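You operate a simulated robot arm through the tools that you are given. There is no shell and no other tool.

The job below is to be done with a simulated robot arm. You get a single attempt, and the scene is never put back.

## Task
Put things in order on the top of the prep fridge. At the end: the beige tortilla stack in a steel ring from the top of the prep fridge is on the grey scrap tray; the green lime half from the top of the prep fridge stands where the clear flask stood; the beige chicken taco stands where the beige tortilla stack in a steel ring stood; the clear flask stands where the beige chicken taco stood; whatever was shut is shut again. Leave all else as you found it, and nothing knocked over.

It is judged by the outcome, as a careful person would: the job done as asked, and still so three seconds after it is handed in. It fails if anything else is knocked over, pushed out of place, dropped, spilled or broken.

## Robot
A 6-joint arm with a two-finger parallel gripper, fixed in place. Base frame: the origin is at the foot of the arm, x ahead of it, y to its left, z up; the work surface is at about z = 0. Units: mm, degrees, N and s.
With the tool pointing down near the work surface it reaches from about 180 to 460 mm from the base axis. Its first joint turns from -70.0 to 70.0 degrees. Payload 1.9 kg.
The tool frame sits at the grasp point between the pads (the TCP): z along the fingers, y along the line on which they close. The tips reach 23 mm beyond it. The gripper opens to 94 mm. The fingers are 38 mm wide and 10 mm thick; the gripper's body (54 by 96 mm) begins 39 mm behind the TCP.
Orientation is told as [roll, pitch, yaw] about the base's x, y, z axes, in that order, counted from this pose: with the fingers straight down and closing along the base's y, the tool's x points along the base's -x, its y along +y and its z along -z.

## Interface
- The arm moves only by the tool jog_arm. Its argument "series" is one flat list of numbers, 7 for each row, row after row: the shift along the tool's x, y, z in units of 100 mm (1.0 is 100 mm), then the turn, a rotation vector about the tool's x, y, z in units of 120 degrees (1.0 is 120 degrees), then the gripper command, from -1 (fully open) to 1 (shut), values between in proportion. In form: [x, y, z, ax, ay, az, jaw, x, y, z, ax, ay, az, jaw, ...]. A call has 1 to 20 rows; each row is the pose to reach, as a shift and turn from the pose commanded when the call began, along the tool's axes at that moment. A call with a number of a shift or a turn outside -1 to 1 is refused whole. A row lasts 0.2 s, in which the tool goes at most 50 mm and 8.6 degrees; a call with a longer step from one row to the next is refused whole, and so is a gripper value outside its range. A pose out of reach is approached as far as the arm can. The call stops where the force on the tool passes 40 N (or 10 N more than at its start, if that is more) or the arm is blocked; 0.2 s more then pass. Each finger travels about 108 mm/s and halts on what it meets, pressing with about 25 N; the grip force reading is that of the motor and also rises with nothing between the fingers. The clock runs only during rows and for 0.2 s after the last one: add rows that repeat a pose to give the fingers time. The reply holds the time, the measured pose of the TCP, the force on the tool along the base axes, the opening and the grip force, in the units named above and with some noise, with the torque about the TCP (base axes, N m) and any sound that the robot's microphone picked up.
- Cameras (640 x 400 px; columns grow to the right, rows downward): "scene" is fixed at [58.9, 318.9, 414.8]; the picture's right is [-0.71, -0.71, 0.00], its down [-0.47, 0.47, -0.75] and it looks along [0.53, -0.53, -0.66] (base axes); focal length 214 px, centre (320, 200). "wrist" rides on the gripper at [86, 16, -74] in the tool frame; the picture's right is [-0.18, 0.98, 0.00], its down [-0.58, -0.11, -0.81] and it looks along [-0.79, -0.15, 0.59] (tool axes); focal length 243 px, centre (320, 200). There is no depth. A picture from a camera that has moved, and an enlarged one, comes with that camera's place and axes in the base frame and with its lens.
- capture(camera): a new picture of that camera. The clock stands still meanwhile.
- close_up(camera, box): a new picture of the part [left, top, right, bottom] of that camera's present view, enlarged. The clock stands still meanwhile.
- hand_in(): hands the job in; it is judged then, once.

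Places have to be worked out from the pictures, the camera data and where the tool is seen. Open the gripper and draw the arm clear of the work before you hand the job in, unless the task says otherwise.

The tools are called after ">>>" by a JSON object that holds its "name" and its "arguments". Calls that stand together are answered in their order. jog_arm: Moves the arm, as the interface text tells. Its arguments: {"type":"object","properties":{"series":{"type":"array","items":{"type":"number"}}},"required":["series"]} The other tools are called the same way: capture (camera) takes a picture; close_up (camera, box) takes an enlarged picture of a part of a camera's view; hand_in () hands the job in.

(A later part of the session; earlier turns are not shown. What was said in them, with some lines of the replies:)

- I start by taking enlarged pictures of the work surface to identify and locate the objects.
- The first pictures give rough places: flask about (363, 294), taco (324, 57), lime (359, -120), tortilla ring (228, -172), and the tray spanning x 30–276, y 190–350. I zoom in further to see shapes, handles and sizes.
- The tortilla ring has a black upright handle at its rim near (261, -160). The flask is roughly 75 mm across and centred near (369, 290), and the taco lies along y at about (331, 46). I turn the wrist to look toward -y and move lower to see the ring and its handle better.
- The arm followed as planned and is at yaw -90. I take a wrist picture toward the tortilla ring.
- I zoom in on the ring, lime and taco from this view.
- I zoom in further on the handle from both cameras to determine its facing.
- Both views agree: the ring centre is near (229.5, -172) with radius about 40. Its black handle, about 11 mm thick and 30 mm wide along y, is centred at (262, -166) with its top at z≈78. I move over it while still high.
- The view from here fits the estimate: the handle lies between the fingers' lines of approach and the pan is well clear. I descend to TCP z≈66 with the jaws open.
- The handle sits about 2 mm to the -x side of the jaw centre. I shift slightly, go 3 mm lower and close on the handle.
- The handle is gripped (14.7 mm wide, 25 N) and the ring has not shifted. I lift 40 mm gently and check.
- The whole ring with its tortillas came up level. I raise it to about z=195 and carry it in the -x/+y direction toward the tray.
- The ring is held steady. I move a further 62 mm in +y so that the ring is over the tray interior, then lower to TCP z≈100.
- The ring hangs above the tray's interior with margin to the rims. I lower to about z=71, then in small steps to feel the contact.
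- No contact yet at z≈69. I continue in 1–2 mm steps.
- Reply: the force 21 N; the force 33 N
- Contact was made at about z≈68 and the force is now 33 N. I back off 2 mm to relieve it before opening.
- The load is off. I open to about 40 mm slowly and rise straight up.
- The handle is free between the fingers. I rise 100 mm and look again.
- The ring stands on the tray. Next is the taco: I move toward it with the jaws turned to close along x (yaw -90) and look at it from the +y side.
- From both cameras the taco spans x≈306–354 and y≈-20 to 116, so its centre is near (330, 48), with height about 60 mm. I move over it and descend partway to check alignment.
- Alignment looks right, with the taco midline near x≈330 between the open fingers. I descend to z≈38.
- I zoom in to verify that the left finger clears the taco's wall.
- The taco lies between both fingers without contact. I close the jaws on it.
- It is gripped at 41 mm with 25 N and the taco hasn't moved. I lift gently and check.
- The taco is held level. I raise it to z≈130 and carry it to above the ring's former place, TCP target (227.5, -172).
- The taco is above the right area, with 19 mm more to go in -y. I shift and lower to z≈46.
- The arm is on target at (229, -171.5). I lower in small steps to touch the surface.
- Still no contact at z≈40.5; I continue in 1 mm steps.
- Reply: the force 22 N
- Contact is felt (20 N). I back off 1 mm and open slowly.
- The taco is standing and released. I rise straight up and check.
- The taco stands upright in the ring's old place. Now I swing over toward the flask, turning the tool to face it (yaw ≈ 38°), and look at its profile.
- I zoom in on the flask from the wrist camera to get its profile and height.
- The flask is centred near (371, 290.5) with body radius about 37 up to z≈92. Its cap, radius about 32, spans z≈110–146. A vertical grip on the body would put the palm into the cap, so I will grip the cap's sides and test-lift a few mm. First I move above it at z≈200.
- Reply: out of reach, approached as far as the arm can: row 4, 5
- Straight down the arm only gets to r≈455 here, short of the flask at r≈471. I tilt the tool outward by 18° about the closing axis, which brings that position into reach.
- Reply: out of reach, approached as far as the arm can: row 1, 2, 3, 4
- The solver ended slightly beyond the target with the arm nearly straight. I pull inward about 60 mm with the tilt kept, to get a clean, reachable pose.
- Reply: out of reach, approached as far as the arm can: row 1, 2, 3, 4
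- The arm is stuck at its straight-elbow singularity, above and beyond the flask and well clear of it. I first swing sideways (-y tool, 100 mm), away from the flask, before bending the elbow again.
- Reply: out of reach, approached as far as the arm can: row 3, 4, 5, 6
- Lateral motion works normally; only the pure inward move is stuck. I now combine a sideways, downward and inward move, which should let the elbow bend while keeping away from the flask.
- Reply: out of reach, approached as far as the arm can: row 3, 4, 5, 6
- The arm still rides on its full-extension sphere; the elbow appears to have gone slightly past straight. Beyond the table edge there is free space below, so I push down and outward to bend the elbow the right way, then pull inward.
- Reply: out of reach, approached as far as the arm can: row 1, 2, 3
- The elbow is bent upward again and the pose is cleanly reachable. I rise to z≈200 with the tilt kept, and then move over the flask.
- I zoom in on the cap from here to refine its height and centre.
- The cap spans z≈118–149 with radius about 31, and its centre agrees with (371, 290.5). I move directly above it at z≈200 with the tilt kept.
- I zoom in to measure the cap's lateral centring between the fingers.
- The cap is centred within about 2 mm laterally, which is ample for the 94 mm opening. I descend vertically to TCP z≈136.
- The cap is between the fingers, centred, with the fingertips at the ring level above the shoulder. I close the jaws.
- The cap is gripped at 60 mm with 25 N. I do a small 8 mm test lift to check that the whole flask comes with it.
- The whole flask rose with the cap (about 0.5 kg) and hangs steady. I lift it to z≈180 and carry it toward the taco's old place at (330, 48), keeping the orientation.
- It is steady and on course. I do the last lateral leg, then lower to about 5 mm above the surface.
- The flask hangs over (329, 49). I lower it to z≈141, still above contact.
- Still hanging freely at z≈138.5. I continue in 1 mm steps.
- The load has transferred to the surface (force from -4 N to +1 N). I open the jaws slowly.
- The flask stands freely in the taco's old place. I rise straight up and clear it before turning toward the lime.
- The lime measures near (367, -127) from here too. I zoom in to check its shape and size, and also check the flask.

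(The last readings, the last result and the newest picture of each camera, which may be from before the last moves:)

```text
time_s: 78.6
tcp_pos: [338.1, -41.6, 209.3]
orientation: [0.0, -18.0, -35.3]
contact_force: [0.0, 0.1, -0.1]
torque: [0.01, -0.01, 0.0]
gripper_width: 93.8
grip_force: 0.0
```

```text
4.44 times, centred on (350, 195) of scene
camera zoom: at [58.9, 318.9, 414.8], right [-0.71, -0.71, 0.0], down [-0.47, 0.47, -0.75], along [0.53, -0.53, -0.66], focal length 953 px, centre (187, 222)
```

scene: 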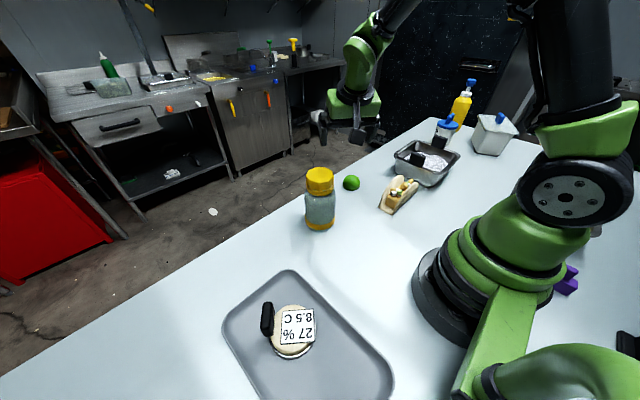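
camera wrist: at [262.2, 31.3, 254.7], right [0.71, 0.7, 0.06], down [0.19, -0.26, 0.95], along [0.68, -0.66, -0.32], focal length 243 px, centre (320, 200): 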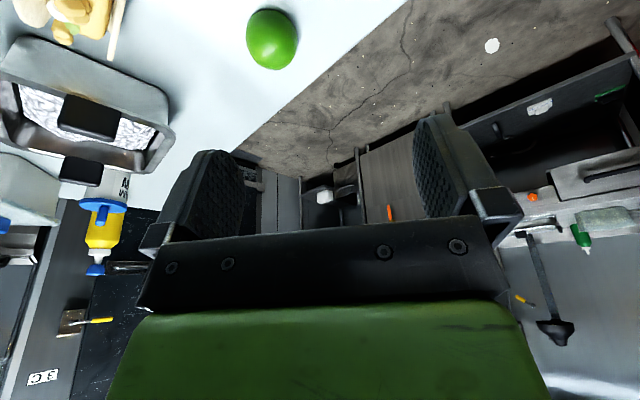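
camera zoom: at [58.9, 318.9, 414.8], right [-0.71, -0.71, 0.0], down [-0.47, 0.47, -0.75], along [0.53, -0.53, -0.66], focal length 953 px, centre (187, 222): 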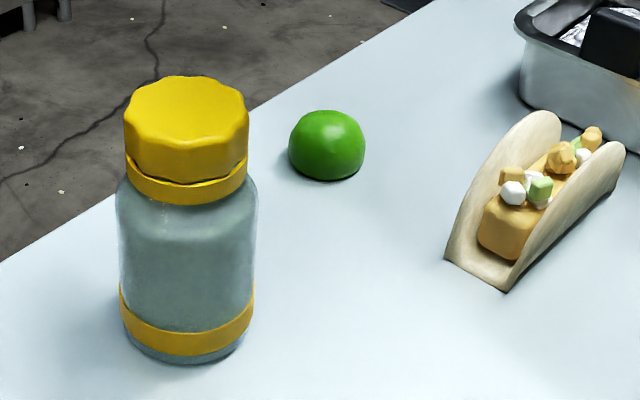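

The flask is standing at (331, 47) as intended. The lime is a dome about 54 mm wide centred near (367, -129), so I move above it with the same tilt.

>>> {"name": "jog_arm", "arguments": {"series": [-0.08, -0.09, 0.1, 0, 0, 0, -1, -0.16, -0.18, 0.25, 0, 0, 0, -1, -0.24, -0.28, 0.4, 0, 0, 0, -1, -0.32, -0.37, 0.58, 0, 0, 0, -1, -0.4, -0.46, 0.76, 0, 0, 0, -1, -0.47, -0.55, 0.94, 0, 0, 0, -1, -0.47, -0.55, 0.94, 0, 0, 0, -1]}}

>>> {"name": "capture", "arguments": {"camera": "wrist"}}

>>> {"name": "close_up", "arguments": {"camera": "scene", "box": [300, 100, 440, 220]}}

```text
time_s: 80.2
tcp_pos: [371.2, -129.4, 133.8]
orientation: [0.1, -18.0, -35.1]
contact_force: [-0.5, 0.2, 0.3]
torque: [-0.03, 0.0, -0.01]
gripper_width: 94.0
grip_force: 0.0
```

```text
taken
camera wrist: at [293.2, -54.5, 178.4], right [0.71, 0.7, 0.06], down [0.19, -0.26, 0.95], along [0.68, -0.66, -0.32], focal length 243 px, centre (320, 200)
```

wrist: 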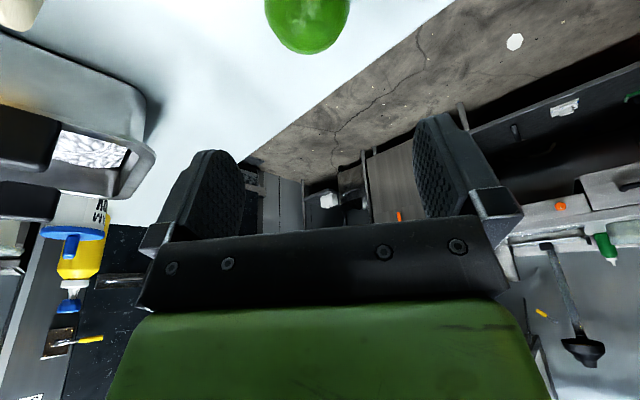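

```text
3.33 times, centred on (370, 160) of scene
camera zoom: at [58.9, 318.9, 414.8], right [-0.71, -0.71, 0.0], down [-0.47, 0.47, -0.75], along [0.53, -0.53, -0.66], focal length 715 px, centre (153, 333)
```

zoom: 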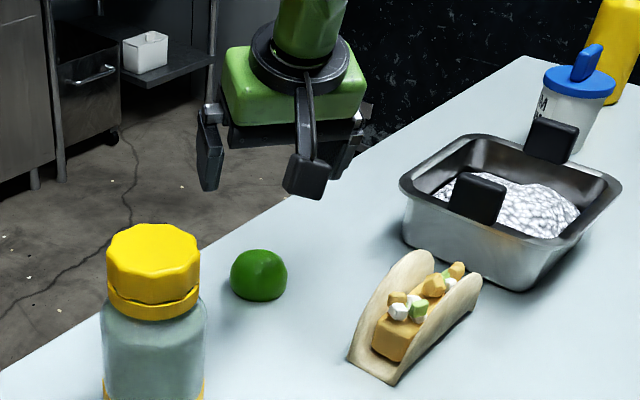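

The projection matches the lime at (367, -129). I descend vertically around it to z≈34.

>>> {"name": "jog_arm", "arguments": {"series": [0.06, -0.018, 0.16, 0, 0, 0, -1, 0.13, -0.018, 0.35, 0, 0, 0, -1, 0.19, -0.018, 0.54, 0, 0, 0, -1, 0.25, -0.018, 0.72, 0, 0, 0, -1, 0.3, -0.018, 0.86, 0, 0, 0, -1, 0.326, -0.018, 0.946, 0, 0, 0, -1, 0.326, -0.018, 0.946, 0, 0, 0, -1]}}

>>> {"name": "capture", "arguments": {"camera": "wrist"}}

>>> {"name": "close_up", "arguments": {"camera": "scene", "box": [310, 120, 430, 220]}}

```text
time_s: 81.8
tcp_pos: [366.4, -126.9, 37.3]
orientation: [0.1, -18.0, -35.1]
contact_force: [-0.2, 0.2, 0.2]
torque: [0.01, -0.02, 0.0]
gripper_width: 94.1
grip_force: 0.1
```

```text
taken
camera wrist: at [288.7, -53.2, 81.4], right [0.71, 0.7, 0.06], down [0.19, -0.26, 0.95], along [0.68, -0.66, -0.32], focal length 243 px, centre (320, 200)
```

wrist: 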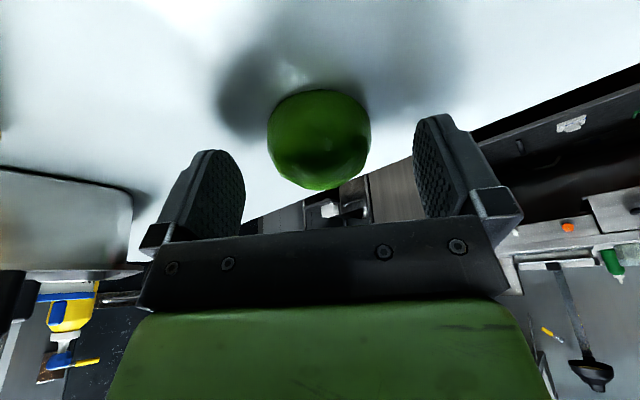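

```text
4.00 times, centred on (370, 170) of scene
camera zoom: at [58.9, 318.9, 414.8], right [-0.71, -0.71, 0.0], down [-0.47, 0.47, -0.75], along [0.53, -0.53, -0.66], focal length 858 px, centre (120, 320)
```

zoom: 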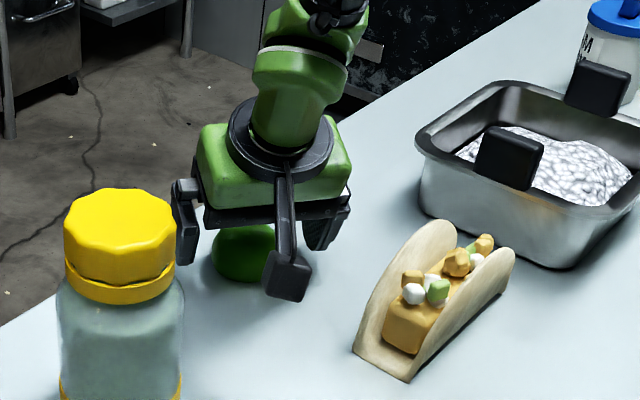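

The lime is well centred between the fingers. I go 4 mm lower and close the jaws.

>>> {"name": "jog_arm", "arguments": {"series": [0.006, 0, 0.02, 0, 0, 0, -1, 0.012, 0, 0.038, 0, 0, 0, -1, 0.012, 0, 0.038, 0, 0, 0, -0.7, 0.012, 0, 0.038, 0, 0, 0, -0.4, 0.012, 0, 0.038, 0, 0, 0, -0.15, 0.012, 0, 0.038, 0, 0, 0, 0.1, 0.012, 0, 0.038, 0, 0, 0, 0.6, 0.012, 0, 0.038, 0, 0, 0, 1, 0.012, 0, 0.038, 0, 0, 0, 1]}}

>>> {"name": "capture", "arguments": {"camera": "wrist"}}

>>> {"name": "close_up", "arguments": {"camera": "scene", "box": [310, 120, 430, 220]}}

```text
time_s: 83.8
tcp_pos: [366.5, -129.3, 32.5]
orientation: [0.0, -18.0, -35.1]
contact_force: [-0.4, -1.1, 0.7]
torque: [-0.04, 0.01, 0.01]
gripper_width: 50.9
grip_force: 25.3
```

```text
taken
camera wrist: at [289.1, -54.4, 77.6], right [0.71, 0.7, 0.06], down [0.19, -0.26, 0.95], along [0.68, -0.66, -0.32], focal length 243 px, centre (320, 200)
```

wrist: 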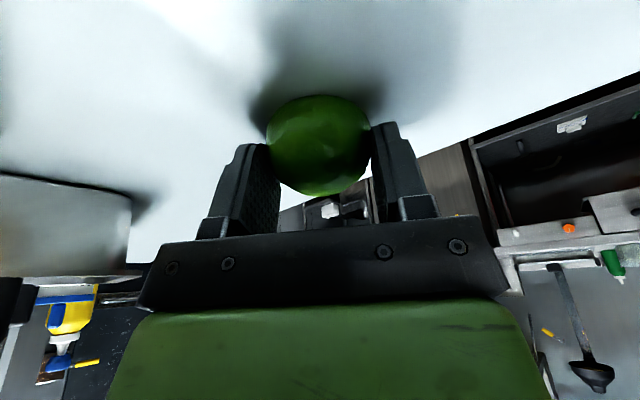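

```text
4.00 times, centred on (370, 170) of scene
camera zoom: at [58.9, 318.9, 414.8], right [-0.71, -0.71, 0.0], down [-0.47, 0.47, -0.75], along [0.53, -0.53, -0.66], focal length 858 px, centre (120, 320)
```

zoom: 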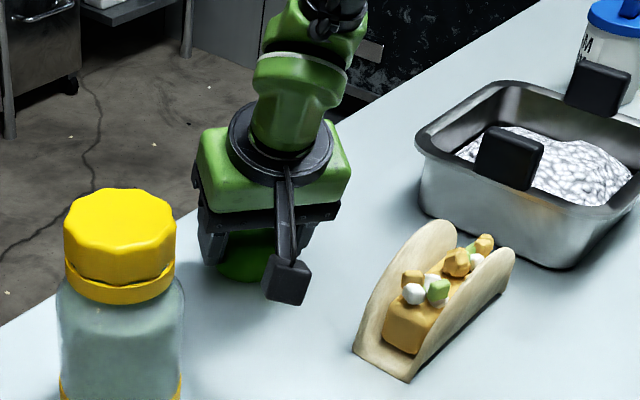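

The lime is gripped at 51 mm. I lift 45 mm and check.

>>> {"name": "jog_arm", "arguments": {"series": [-0.015, 0, -0.05, 0, 0, 0, 1, -0.045, 0, -0.14, 0, 0, 0, 1, -0.09, 0, -0.28, 0, 0, 0, 1, -0.139, 0, -0.428, 0, 0, 0, 1, -0.139, 0, -0.428, 0, 0, 0, 1]}}

>>> {"name": "capture", "arguments": {"camera": "wrist"}}

>>> {"name": "close_up", "arguments": {"camera": "scene", "box": [310, 100, 430, 220]}}

```text
time_s: 85.0
tcp_pos: [366.4, -128.9, 76.9]
orientation: [0.0, -18.0, -35.1]
contact_force: [-0.8, -0.2, -0.5]
torque: [0.01, 0.0, 0.0]
gripper_width: 50.9
grip_force: 24.6
```

```text
taken
camera wrist: at [288.9, -54.4, 121.8], right [0.71, 0.7, 0.06], down [0.19, -0.26, 0.95], along [0.68, -0.66, -0.32], focal length 243 px, centre (320, 200)
```

wrist: 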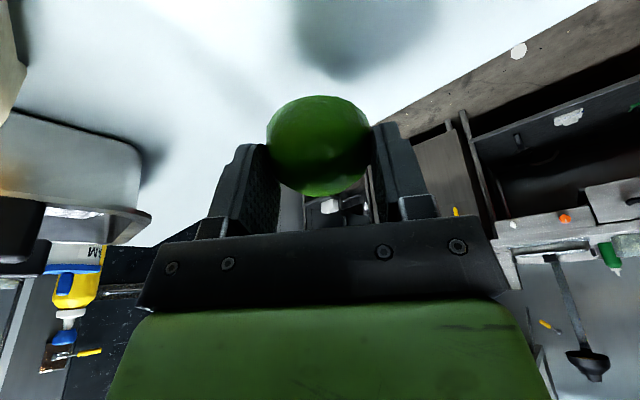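

```text
3.33 times, centred on (370, 160) of scene
camera zoom: at [58.9, 318.9, 414.8], right [-0.71, -0.71, 0.0], down [-0.47, 0.47, -0.75], along [0.53, -0.53, -0.66], focal length 715 px, centre (153, 333)
```

zoom: 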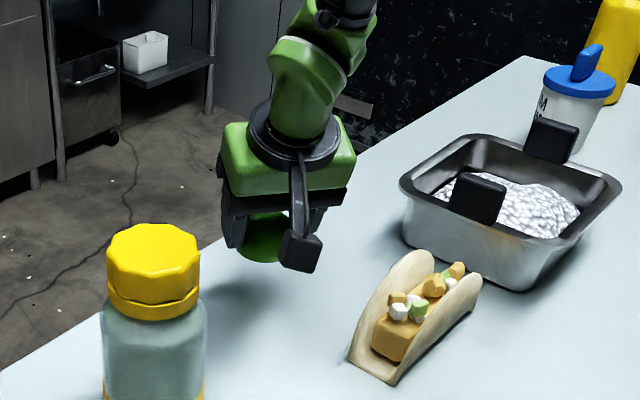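

The lime is held securely. I raise it and move away from the taco, then turn toward yaw 38° at a height well above the flask.

>>> {"name": "jog_arm", "arguments": {"series": [-0.05, 0, -0.15, 0, 0, 0, 1, -0.1, 0, -0.32, 0, 0, 0, 1, -0.1, 0.08, -0.5, 0, 0, 0, 1, 0.08, 0.17, -0.64, 0, 0, 0, 1, 0.26, 0.26, -0.76, 0, 0, 0, 1, 0.441, 0.357, -0.88, 0, 0, 0, 1]}}

>>> {"name": "jog_arm", "arguments": {"series": [-0.05, 0, -0.155, -0.0188, 0, -0.0579, 1, -0.1, 0, -0.31, -0.0376, 0, -0.1157, 1, -0.15, 0, -0.464, -0.0564, 0, -0.1736, 1, -0.2, 0, -0.618, -0.0752, 0, -0.2314, 1, -0.2, 0, -0.618, -0.094, 0, -0.2893, 1, -0.2, 0, -0.618, -0.1128, 0, -0.3471, 1, -0.2, 0, -0.618, -0.1316, 0, -0.405, 1, -0.2, 0, -0.618, -0.1504, 0, -0.4628, 1, -0.2, 0, -0.618, -0.1692, 0, -0.5207, 1, -0.2, 0, -0.618, -0.188, 0, -0.5785, 1, -0.2, 0, -0.618, -0.188, 0, -0.5785, 1]}}

>>> {"name": "capture", "arguments": {"camera": "scene"}}

```text
time_s: 86.4
tcp_pos: [328.7, -61.0, 147.3]
orientation: [0.0, -17.9, -35.1]
contact_force: [0.5, -0.1, -0.3]
torque: [-0.01, 0.04, -0.02]
gripper_width: 50.8
grip_force: 25.0
```

```text
time_s: 88.8
tcp_pos: [329.6, -59.7, 212.3]
orientation: [0.0, -18.1, 38.0]
contact_force: [0.2, 0.3, -1.1]
torque: [-0.01, 0.02, 0.0]
gripper_width: 50.8
grip_force: 24.7
```

```text
taken
```

scene: 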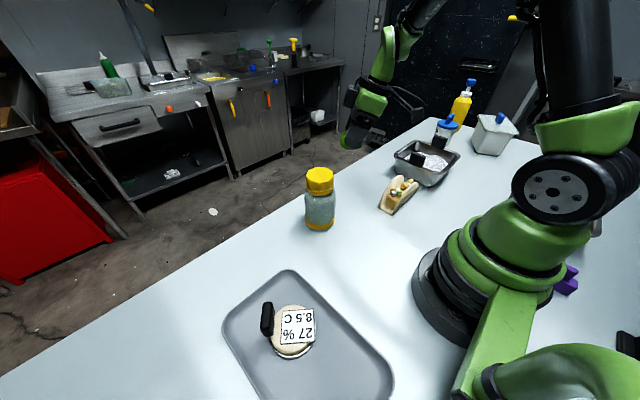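

The lime is held at (329, -60, 212) with yaw 38. I carry it over the flask, with more than 30 mm clearance, toward the flask's old place.

>>> {"name": "jog_arm", "arguments": {"series": [-0.075, 0.166, 0.025, 0, 0, 0, 1, -0.15, 0.333, 0.049, 0, 0, 0, 1, -0.226, 0.5, 0.074, 0, 0, 0, 1, -0.3, 0.666, 0.098, 0, 0, 0, 1, -0.377, 0.832, 0.123, 0, 0, 0, 1]}}

>>> {"name": "jog_arm", "arguments": {"series": [-0.105, 0.142, 0.034, 0, 0, 0, 1, -0.21, 0.284, 0.068, 0, 0, 0, 1, -0.316, 0.425, 0.103, 0, 0, 0, 1, -0.42, 0.567, 0.137, 0, 0, 0, 1, -0.527, 0.709, 0.171, 0, 0, 0, 1]}}

>>> {"name": "jog_arm", "arguments": {"series": [-0.12, 0.13, 0.039, 0, 0, 0, 1, -0.24, 0.26, 0.078, 0, 0, 0, 1, -0.361, 0.389, 0.118, 0, 0, 0, 1, -0.48, 0.518, 0.157, 0, 0, 0, 1, -0.602, 0.648, 0.196, 0, 0, 0, 1, -0.602, 0.648, 0.196, 0, 0, 0, 1]}}

>>> {"name": "capture", "arguments": {"camera": "scene"}}

```text
time_s: 90.0
tcp_pos: [308.6, 29.9, 211.9]
orientation: [0.0, -18.1, 37.9]
contact_force: [0.0, -0.2, -1.2]
torque: [0.02, -0.01, -0.02]
gripper_width: 50.6
grip_force: 25.0
```

```text
time_s: 91.2
tcp_pos: [309.4, 119.2, 210.3]
orientation: [0.0, -18.1, 37.9]
contact_force: [-0.1, 0.3, -1.2]
torque: [0.0, 0.01, -0.02]
gripper_width: 50.6
grip_force: 24.7
```

```text
time_s: 92.6
tcp_pos: [321.1, 209.6, 210.1]
orientation: [0.0, -18.1, 37.9]
contact_force: [0.5, 0.0, -1.3]
torque: [0.03, -0.04, 0.01]
gripper_width: 50.5
grip_force: 24.6
```

```text
taken
```

scene: 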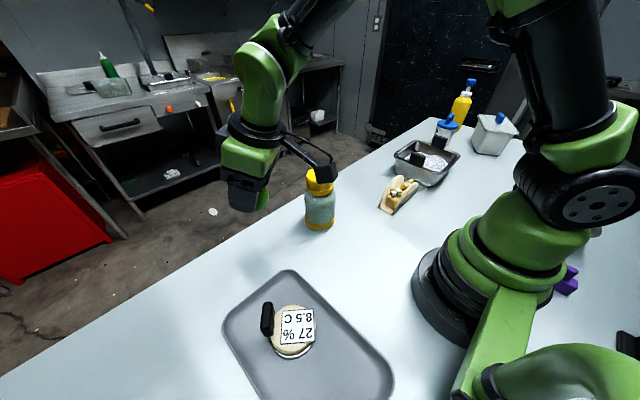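

Clear of the flask. I move to above the flask's old place while descending to z≈140.

>>> {"name": "jog_arm", "arguments": {"series": [-0.105, 0.053, 0.157, 0, 0, 0, 1, -0.21, 0.106, 0.314, 0, 0, 0, 1, -0.316, 0.16, 0.47, 0, 0, 0, 1, -0.42, 0.213, 0.627, 0, 0, 0, 1, -0.526, 0.266, 0.784, 0, 0, 0, 1, -0.631, 0.319, 0.941, 0, 0, 0, 1, -0.631, 0.319, 0.941, 0, 0, 0, 1]}}

>>> {"name": "capture", "arguments": {"camera": "scene"}}

```text
time_s: 94.2
tcp_pos: [369.1, 289.1, 141.4]
orientation: [0.0, -18.0, 37.9]
contact_force: [0.1, -0.5, -1.1]
torque: [0.0, -0.03, 0.0]
gripper_width: 50.3
grip_force: 24.8
```

```text
taken
```

scene: 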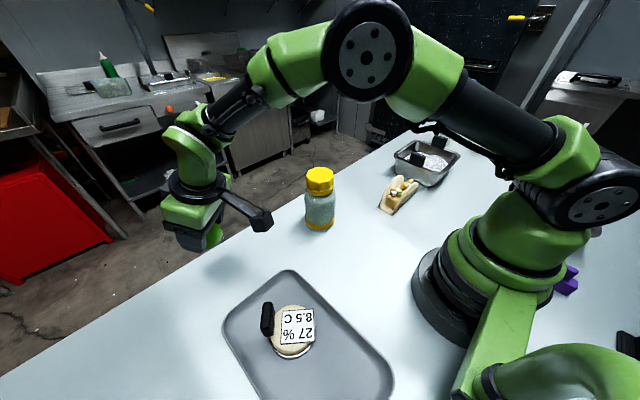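

The jaw reading is creeping down slightly (50.9 to 50.3), so I check the lime's seat in the grip with the wrist camera.

>>> {"name": "capture", "arguments": {"camera": "wrist"}}

```text
taken
camera wrist: at [275.4, 237.9, 186.6], right [-0.47, 0.88, 0.06], down [0.31, 0.1, 0.95], along [0.83, 0.46, -0.32], focal length 243 px, centre (320, 200)
```

wrist: 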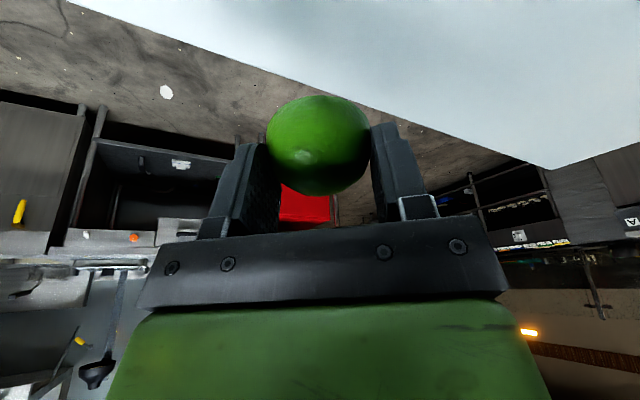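

The lime is seated nearly as before. I descend to z≈41.

>>> {"name": "jog_arm", "arguments": {"series": [0.055, 0, 0.19, 0, 0, 0, 1, 0.115, 0, 0.38, 0, 0, 0, 1, 0.175, 0, 0.57, 0, 0, 0, 1, 0.235, 0, 0.76, 0, 0, 0, 1, 0.3, 0, 0.951, 0, 0, 0, 1, 0.3, 0, 0.951, 0, 0, 0, 1]}}

>>> {"name": "jog_arm", "arguments": {"series": [0.006, 0, 0.019, 0, 0, 0, 1, 0.012, 0, 0.038, 0, 0, 0, 1, 0.012, 0, 0.038, 0, 0, 0, 1]}}

>>> {"name": "close_up", "arguments": {"camera": "scene", "box": [130, 170, 270, 300]}}

```text
time_s: 95.6
tcp_pos: [371.8, 291.4, 40.4]
orientation: [0.0, -18.1, 38.0]
contact_force: [0.8, 0.4, -1.2]
torque: [-0.01, -0.01, 0.01]
gripper_width: 50.2
grip_force: 25.2
```

```text
time_s: 96.4
tcp_pos: [369.9, 290.4, 37.0]
orientation: [-0.1, -18.0, 37.9]
contact_force: [0.2, 0.2, -1.2]
torque: [0.0, -0.03, 0.0]
gripper_width: 50.6
grip_force: 24.7
```

```text
3.08 times, centred on (200, 235) of scene
camera zoom: at [58.9, 318.9, 414.8], right [-0.71, -0.71, 0.0], down [-0.47, 0.47, -0.75], along [0.53, -0.53, -0.66], focal length 660 px, centre (689, 92)
```

zoom: 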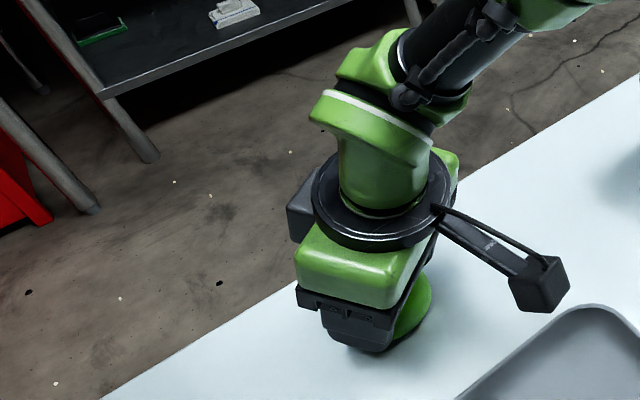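

At (370, 290.5, 37) with no contact yet. I continue in roughly 1–2 mm steps.

>>> {"name": "jog_arm", "arguments": {"series": [0.003, 0, 0.0095, 0, 0, 0, 1, 0.006, 0, 0.019, 0, 0, 0, 1, 0.006, 0, 0.019, 0, 0, 0, 1]}}

>>> {"name": "jog_arm", "arguments": {"series": [0.002, 0, 0.005, 0, 0, 0, 1, 0.003, 0, 0.01, 0, 0, 0, 1, 0.003, 0, 0.01, 0, 0, 0, 1]}}

```text
time_s: 97.2
tcp_pos: [370.7, 289.9, 36.3]
orientation: [0.1, -18.1, 37.9]
contact_force: [-0.5, 0.3, 0.2]
torque: [0.02, -0.01, -0.02]
gripper_width: 50.4
grip_force: 25.2
```

```text
time_s: 98.0
tcp_pos: [371.3, 291.2, 34.5]
orientation: [0.0, -18.0, 37.8]
contact_force: [-0.4, 0.3, -0.3]
torque: [0.01, 0.03, 0.02]
gripper_width: 50.0
grip_force: 24.8
```

The lime's weight is now on the surface (force from -1.2 N to about 0). I go 1 mm more to seat it, then open slowly.

>>> {"name": "jog_arm", "arguments": {"series": [0.002, 0, 0.005, 0, 0, 0, 1, 0.003, 0, 0.01, 0, 0, 0, 1, 0.003, 0, 0.01, 0, 0, 0, 1]}}

```text
time_s: 98.8
tcp_pos: [371.8, 290.2, 33.4]
orientation: [0.0, -18.0, 37.9]
contact_force: [0.1, -0.5, -1.2]
torque: [-0.03, 0.0, -0.01]
gripper_width: 50.0
grip_force: 24.6
```

That reading is within the noise, so I keep going in 1 mm steps until there's a clear contact force.

>>> {"name": "jog_arm", "arguments": {"series": [0.002, 0, 0.005, 0, 0, 0, 1, 0.003, 0, 0.01, 0, 0, 0, 1, 0.003, 0, 0.01, 0, 0, 0, 1]}}

>>> {"name": "jog_arm", "arguments": {"series": [0, 0, 0, 0, 0, 0, 1, 0, 0, 0, 0, 0, 0, 1]}}

>>> {"name": "capture", "arguments": {"camera": "wrist"}}

```text
time_s: 99.6
tcp_pos: [371.6, 289.8, 33.3]
orientation: [0.0, -18.2, 37.9]
contact_force: [0.6, 0.6, -0.3]
torque: [0.0, 0.0, 0.01]
gripper_width: 50.0
grip_force: 25.0
```

```text
time_s: 100.2
tcp_pos: [370.8, 290.2, 34.1]
orientation: [-0.1, -18.0, 37.8]
contact_force: [-0.9, -0.2, -0.6]
torque: [0.0, 0.02, 0.0]
gripper_width: 50.3
grip_force: 24.6
```

```text
taken
camera wrist: at [278.2, 238.5, 78.3], right [-0.47, 0.88, 0.06], down [0.31, 0.1, 0.95], along [0.83, 0.46, -0.32], focal length 243 px, centre (320, 200)
```

wrist: 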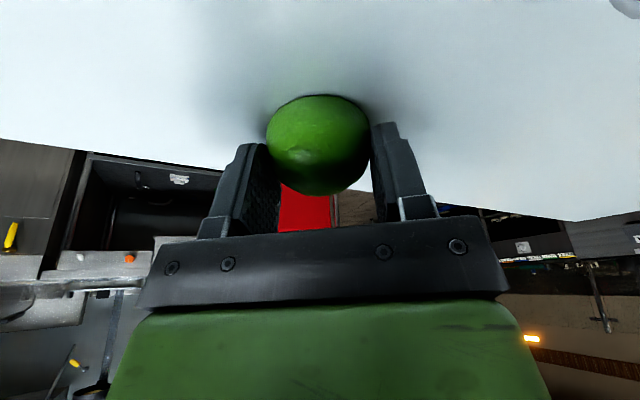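

Shadow contact is close but not certain. I take another 1 mm step and read the force twice.

>>> {"name": "jog_arm", "arguments": {"series": [0.002, 0, 0.005, 0, 0, 0, 1, 0.003, 0, 0.01, 0, 0, 0, 1, 0.003, 0, 0.01, 0, 0, 0, 1]}}

>>> {"name": "jog_arm", "arguments": {"series": [0.002, 0, 0.005, 0, 0, 0, 1, 0.003, 0, 0.01, 0, 0, 0, 1, 0.003, 0, 0.01, 0, 0, 0, 1]}}

```text
time_s: 101.0
tcp_pos: [371.1, 289.9, 33.6]
orientation: [0.0, -18.2, 37.9]
contact_force: [-1.0, 0.4, 7.5]
torque: [-0.13, -0.07, 0.01]
gripper_width: 49.8
grip_force: 24.6
```

```text
time_s: 101.8
tcp_pos: [373.0, 290.2, 31.9]
orientation: [0.0, -18.2, 37.9]
contact_force: [-4.1, 1.0, 11.7]
torque: [-0.04, 0.05, 0.01]
gripper_width: 50.1
grip_force: 24.8
```

Clear contact now (about 12 N). I open slowly and symmetrically.

>>> {"name": "jog_arm", "arguments": {"series": [-0.002, 0, -0.005, 0, 0, 0, 1, -0.002, 0, -0.005, 0, 0, 0, 0.5, -0.002, 0, -0.005, 0, 0, 0, 0, -0.002, 0, -0.005, 0, 0, 0, -0.25, -0.002, 0, -0.005, 0, 0, 0, -0.5, -0.002, 0, -0.005, 0, 0, 0, -0.75, -0.002, 0, -0.005, 0, 0, 0, -1, -0.002, 0, -0.005, 0, 0, 0, -1]}}

>>> {"name": "capture", "arguments": {"camera": "wrist"}}

```text
time_s: 103.6
tcp_pos: [372.7, 289.6, 33.1]
orientation: [0.0, -18.1, 37.9]
contact_force: [-0.1, 0.5, 0.7]
torque: [0.0, 0.01, 0.01]
gripper_width: 94.0
grip_force: 0.0
```

```text
taken
camera wrist: at [279.0, 238.3, 77.6], right [-0.47, 0.88, 0.06], down [0.31, 0.1, 0.95], along [0.83, 0.46, -0.32], focal length 243 px, centre (320, 200)
```

wrist: 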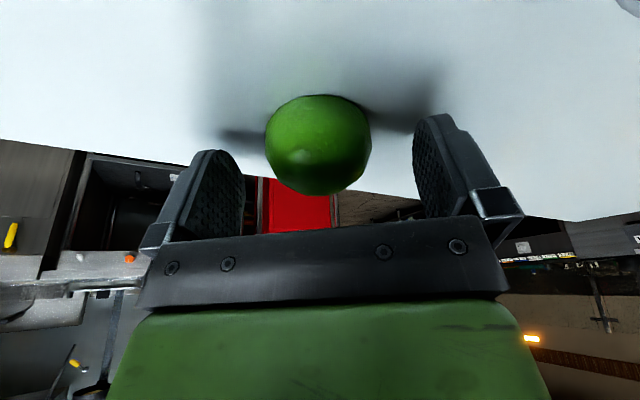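

The lime sits flat and is released. I rise straight up and then retreat inward, clear of everything.

>>> {"name": "jog_arm", "arguments": {"series": [-0.03, 0, -0.095, 0, 0, 0, -1, -0.09, 0, -0.28, 0, 0, 0, -1, -0.15, 0, -0.47, 0, 0, 0, -1, -0.22, 0, -0.7, 0, 0, 0, -1, -0.3, 0, -0.93, 0, 0, 0, -1, -0.3, 0, -0.93, 0, 0, 0, -1]}}

>>> {"name": "jog_arm", "arguments": {"series": [0.1, -0.1, -0.1, 0, 0, 0, -1, 0.25, -0.2, -0.25, 0, 0, 0, -1, 0.4, -0.3, -0.45, 0, 0, 0, -1, 0.55, -0.4, -0.65, 0, 0, 0, -1, 0.65, -0.4, -0.8, 0, 0, 0, -1, 0.65, -0.4, -0.8, 0, 0, 0, -1]}}

>>> {"name": "capture", "arguments": {"camera": "scene"}}

>>> {"name": "capture", "arguments": {"camera": "wrist"}}

```text
time_s: 105.0
tcp_pos: [370.7, 288.8, 128.3]
orientation: [0.1, -18.0, 38.0]
contact_force: [-0.2, -0.3, 0.0]
torque: [-0.02, 0.03, 0.01]
gripper_width: 93.9
grip_force: 0.0
```

```text
time_s: 106.4
tcp_pos: [328.9, 205.7, 184.9]
orientation: [0.0, -18.2, 38.1]
contact_force: [-0.9, 0.4, 0.2]
torque: [0.0, 0.03, 0.03]
gripper_width: 93.9
grip_force: 0.0
```

```text
taken
```

scene: 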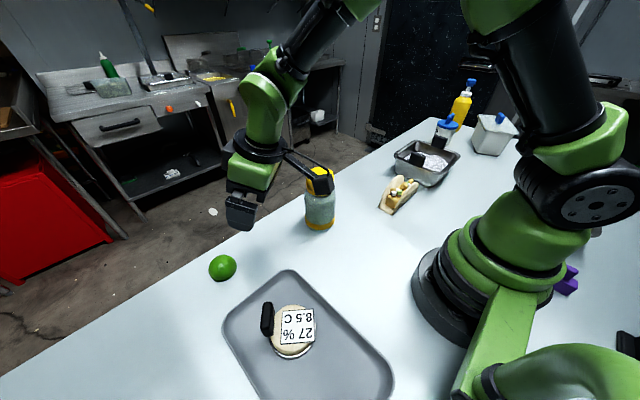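

```text
taken
camera wrist: at [235.0, 154.6, 229.5], right [-0.47, 0.88, 0.06], down [0.31, 0.1, 0.95], along [0.83, 0.46, -0.32], focal length 243 px, centre (320, 200)
```

wrist: 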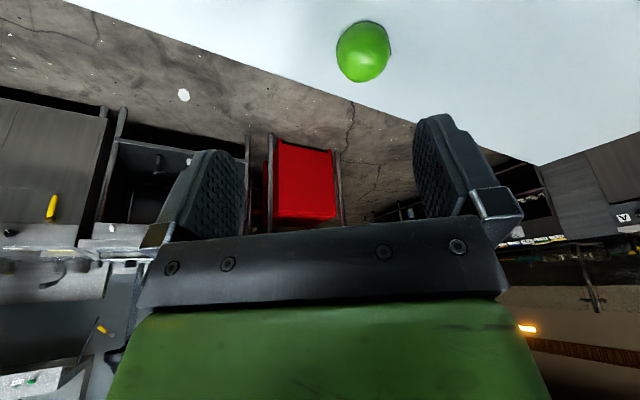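

All four items are placed. I raise the arm further and level the tool, to be well clear of the work.

>>> {"name": "jog_arm", "arguments": {"series": [-0.05, 0, -0.16, 0, 0, 0, -1, -0.1, 0, -0.32, 0, 0, 0, -1, -0.1, 0, -0.5, 0, 0.05, 0, -1, -0.05, 0, -0.7, 0, 0.1, 0, -1, 0.05, 0, -0.9, 0, 0.15, 0, -1, 0.2, 0, -0.95, 0, 0.15, 0, -1, 0.3, 0, -0.95, 0, 0.15, 0, -1]}}

>>> {"name": "capture", "arguments": {"camera": "scene"}}

>>> {"name": "close_up", "arguments": {"camera": "scene", "box": [180, 100, 540, 360]}}

>>> {"name": "capture", "arguments": {"camera": "wrist"}}

```text
time_s: 108.0
tcp_pos: [280.5, 170.1, 264.8]
orientation: [0.1, 0.0, 37.9]
contact_force: [-0.9, -0.4, 0.3]
torque: [0.02, 0.02, 0.01]
gripper_width: 94.3
grip_force: 0.0
```

```text
taken
```

scene: 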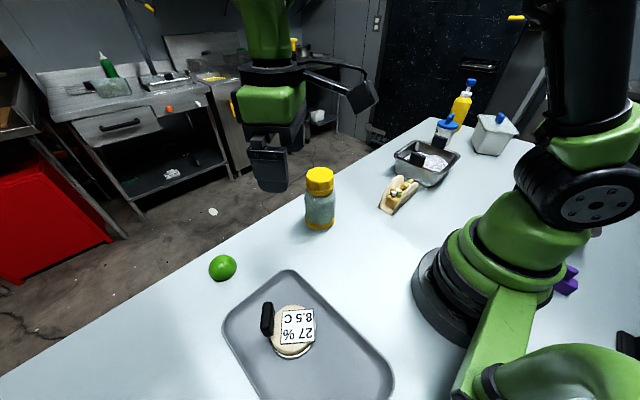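

```text
1.54 times, centred on (360, 230) of scene
camera zoom: at [58.9, 318.9, 414.8], right [-0.71, -0.71, 0.0], down [-0.47, 0.47, -0.75], along [0.53, -0.53, -0.66], focal length 330 px, centre (258, 154)
```

zoom: 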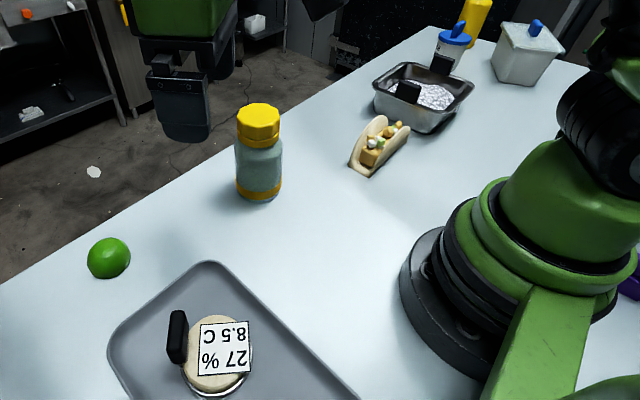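

```text
taken
camera wrist: at [202.9, 129.6, 341.1], right [-0.46, 0.89, 0.0], down [0.53, 0.27, 0.81], along [0.72, 0.37, -0.59], focal length 243 px, centre (320, 200)
```

wrist: 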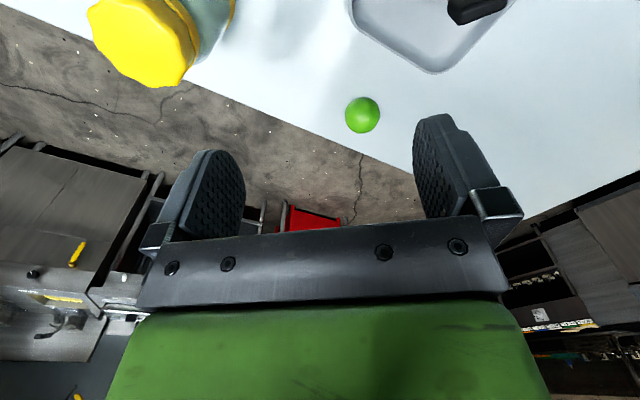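

The pictures show the following:
- The ring is on the tray.
- The taco is in the ring's old place.
- The flask is in the taco's old place, upright and still closed.
- The lime is in the flask's old place.
- Everything else is unmoved.

The gripper is open and the arm is clear, so I hand the job in.

>>> {"name": "hand_in", "arguments": {}}

```text
The job is handed in.
```

The job is done and handed in; I haven't seen the judge's result. The final pictures show all four items where you asked:

- **Tortilla stack:** it sits in its ring, upright on the grey scrap tray.
- **Chicken taco:** it stands where the tortilla stack was.
- **Flask:** it stands where the taco was. I carried it by its cap, which stayed on.
- **Lime half:** it sits where the flask was, flat side down.

Nothing else on the prep fridge looks moved or knocked over, and I didn't open anything that was shut. By the last camera check, the taco, flask and lime are within a few millimetres of their target spots. The gripper is open and the arm is clear of the work.

On the way to the flask, the arm got stuck at full stretch because the flask was just past its straight-down reach. I swung it clear over open space and came back with the tool tilted, without touching anything.
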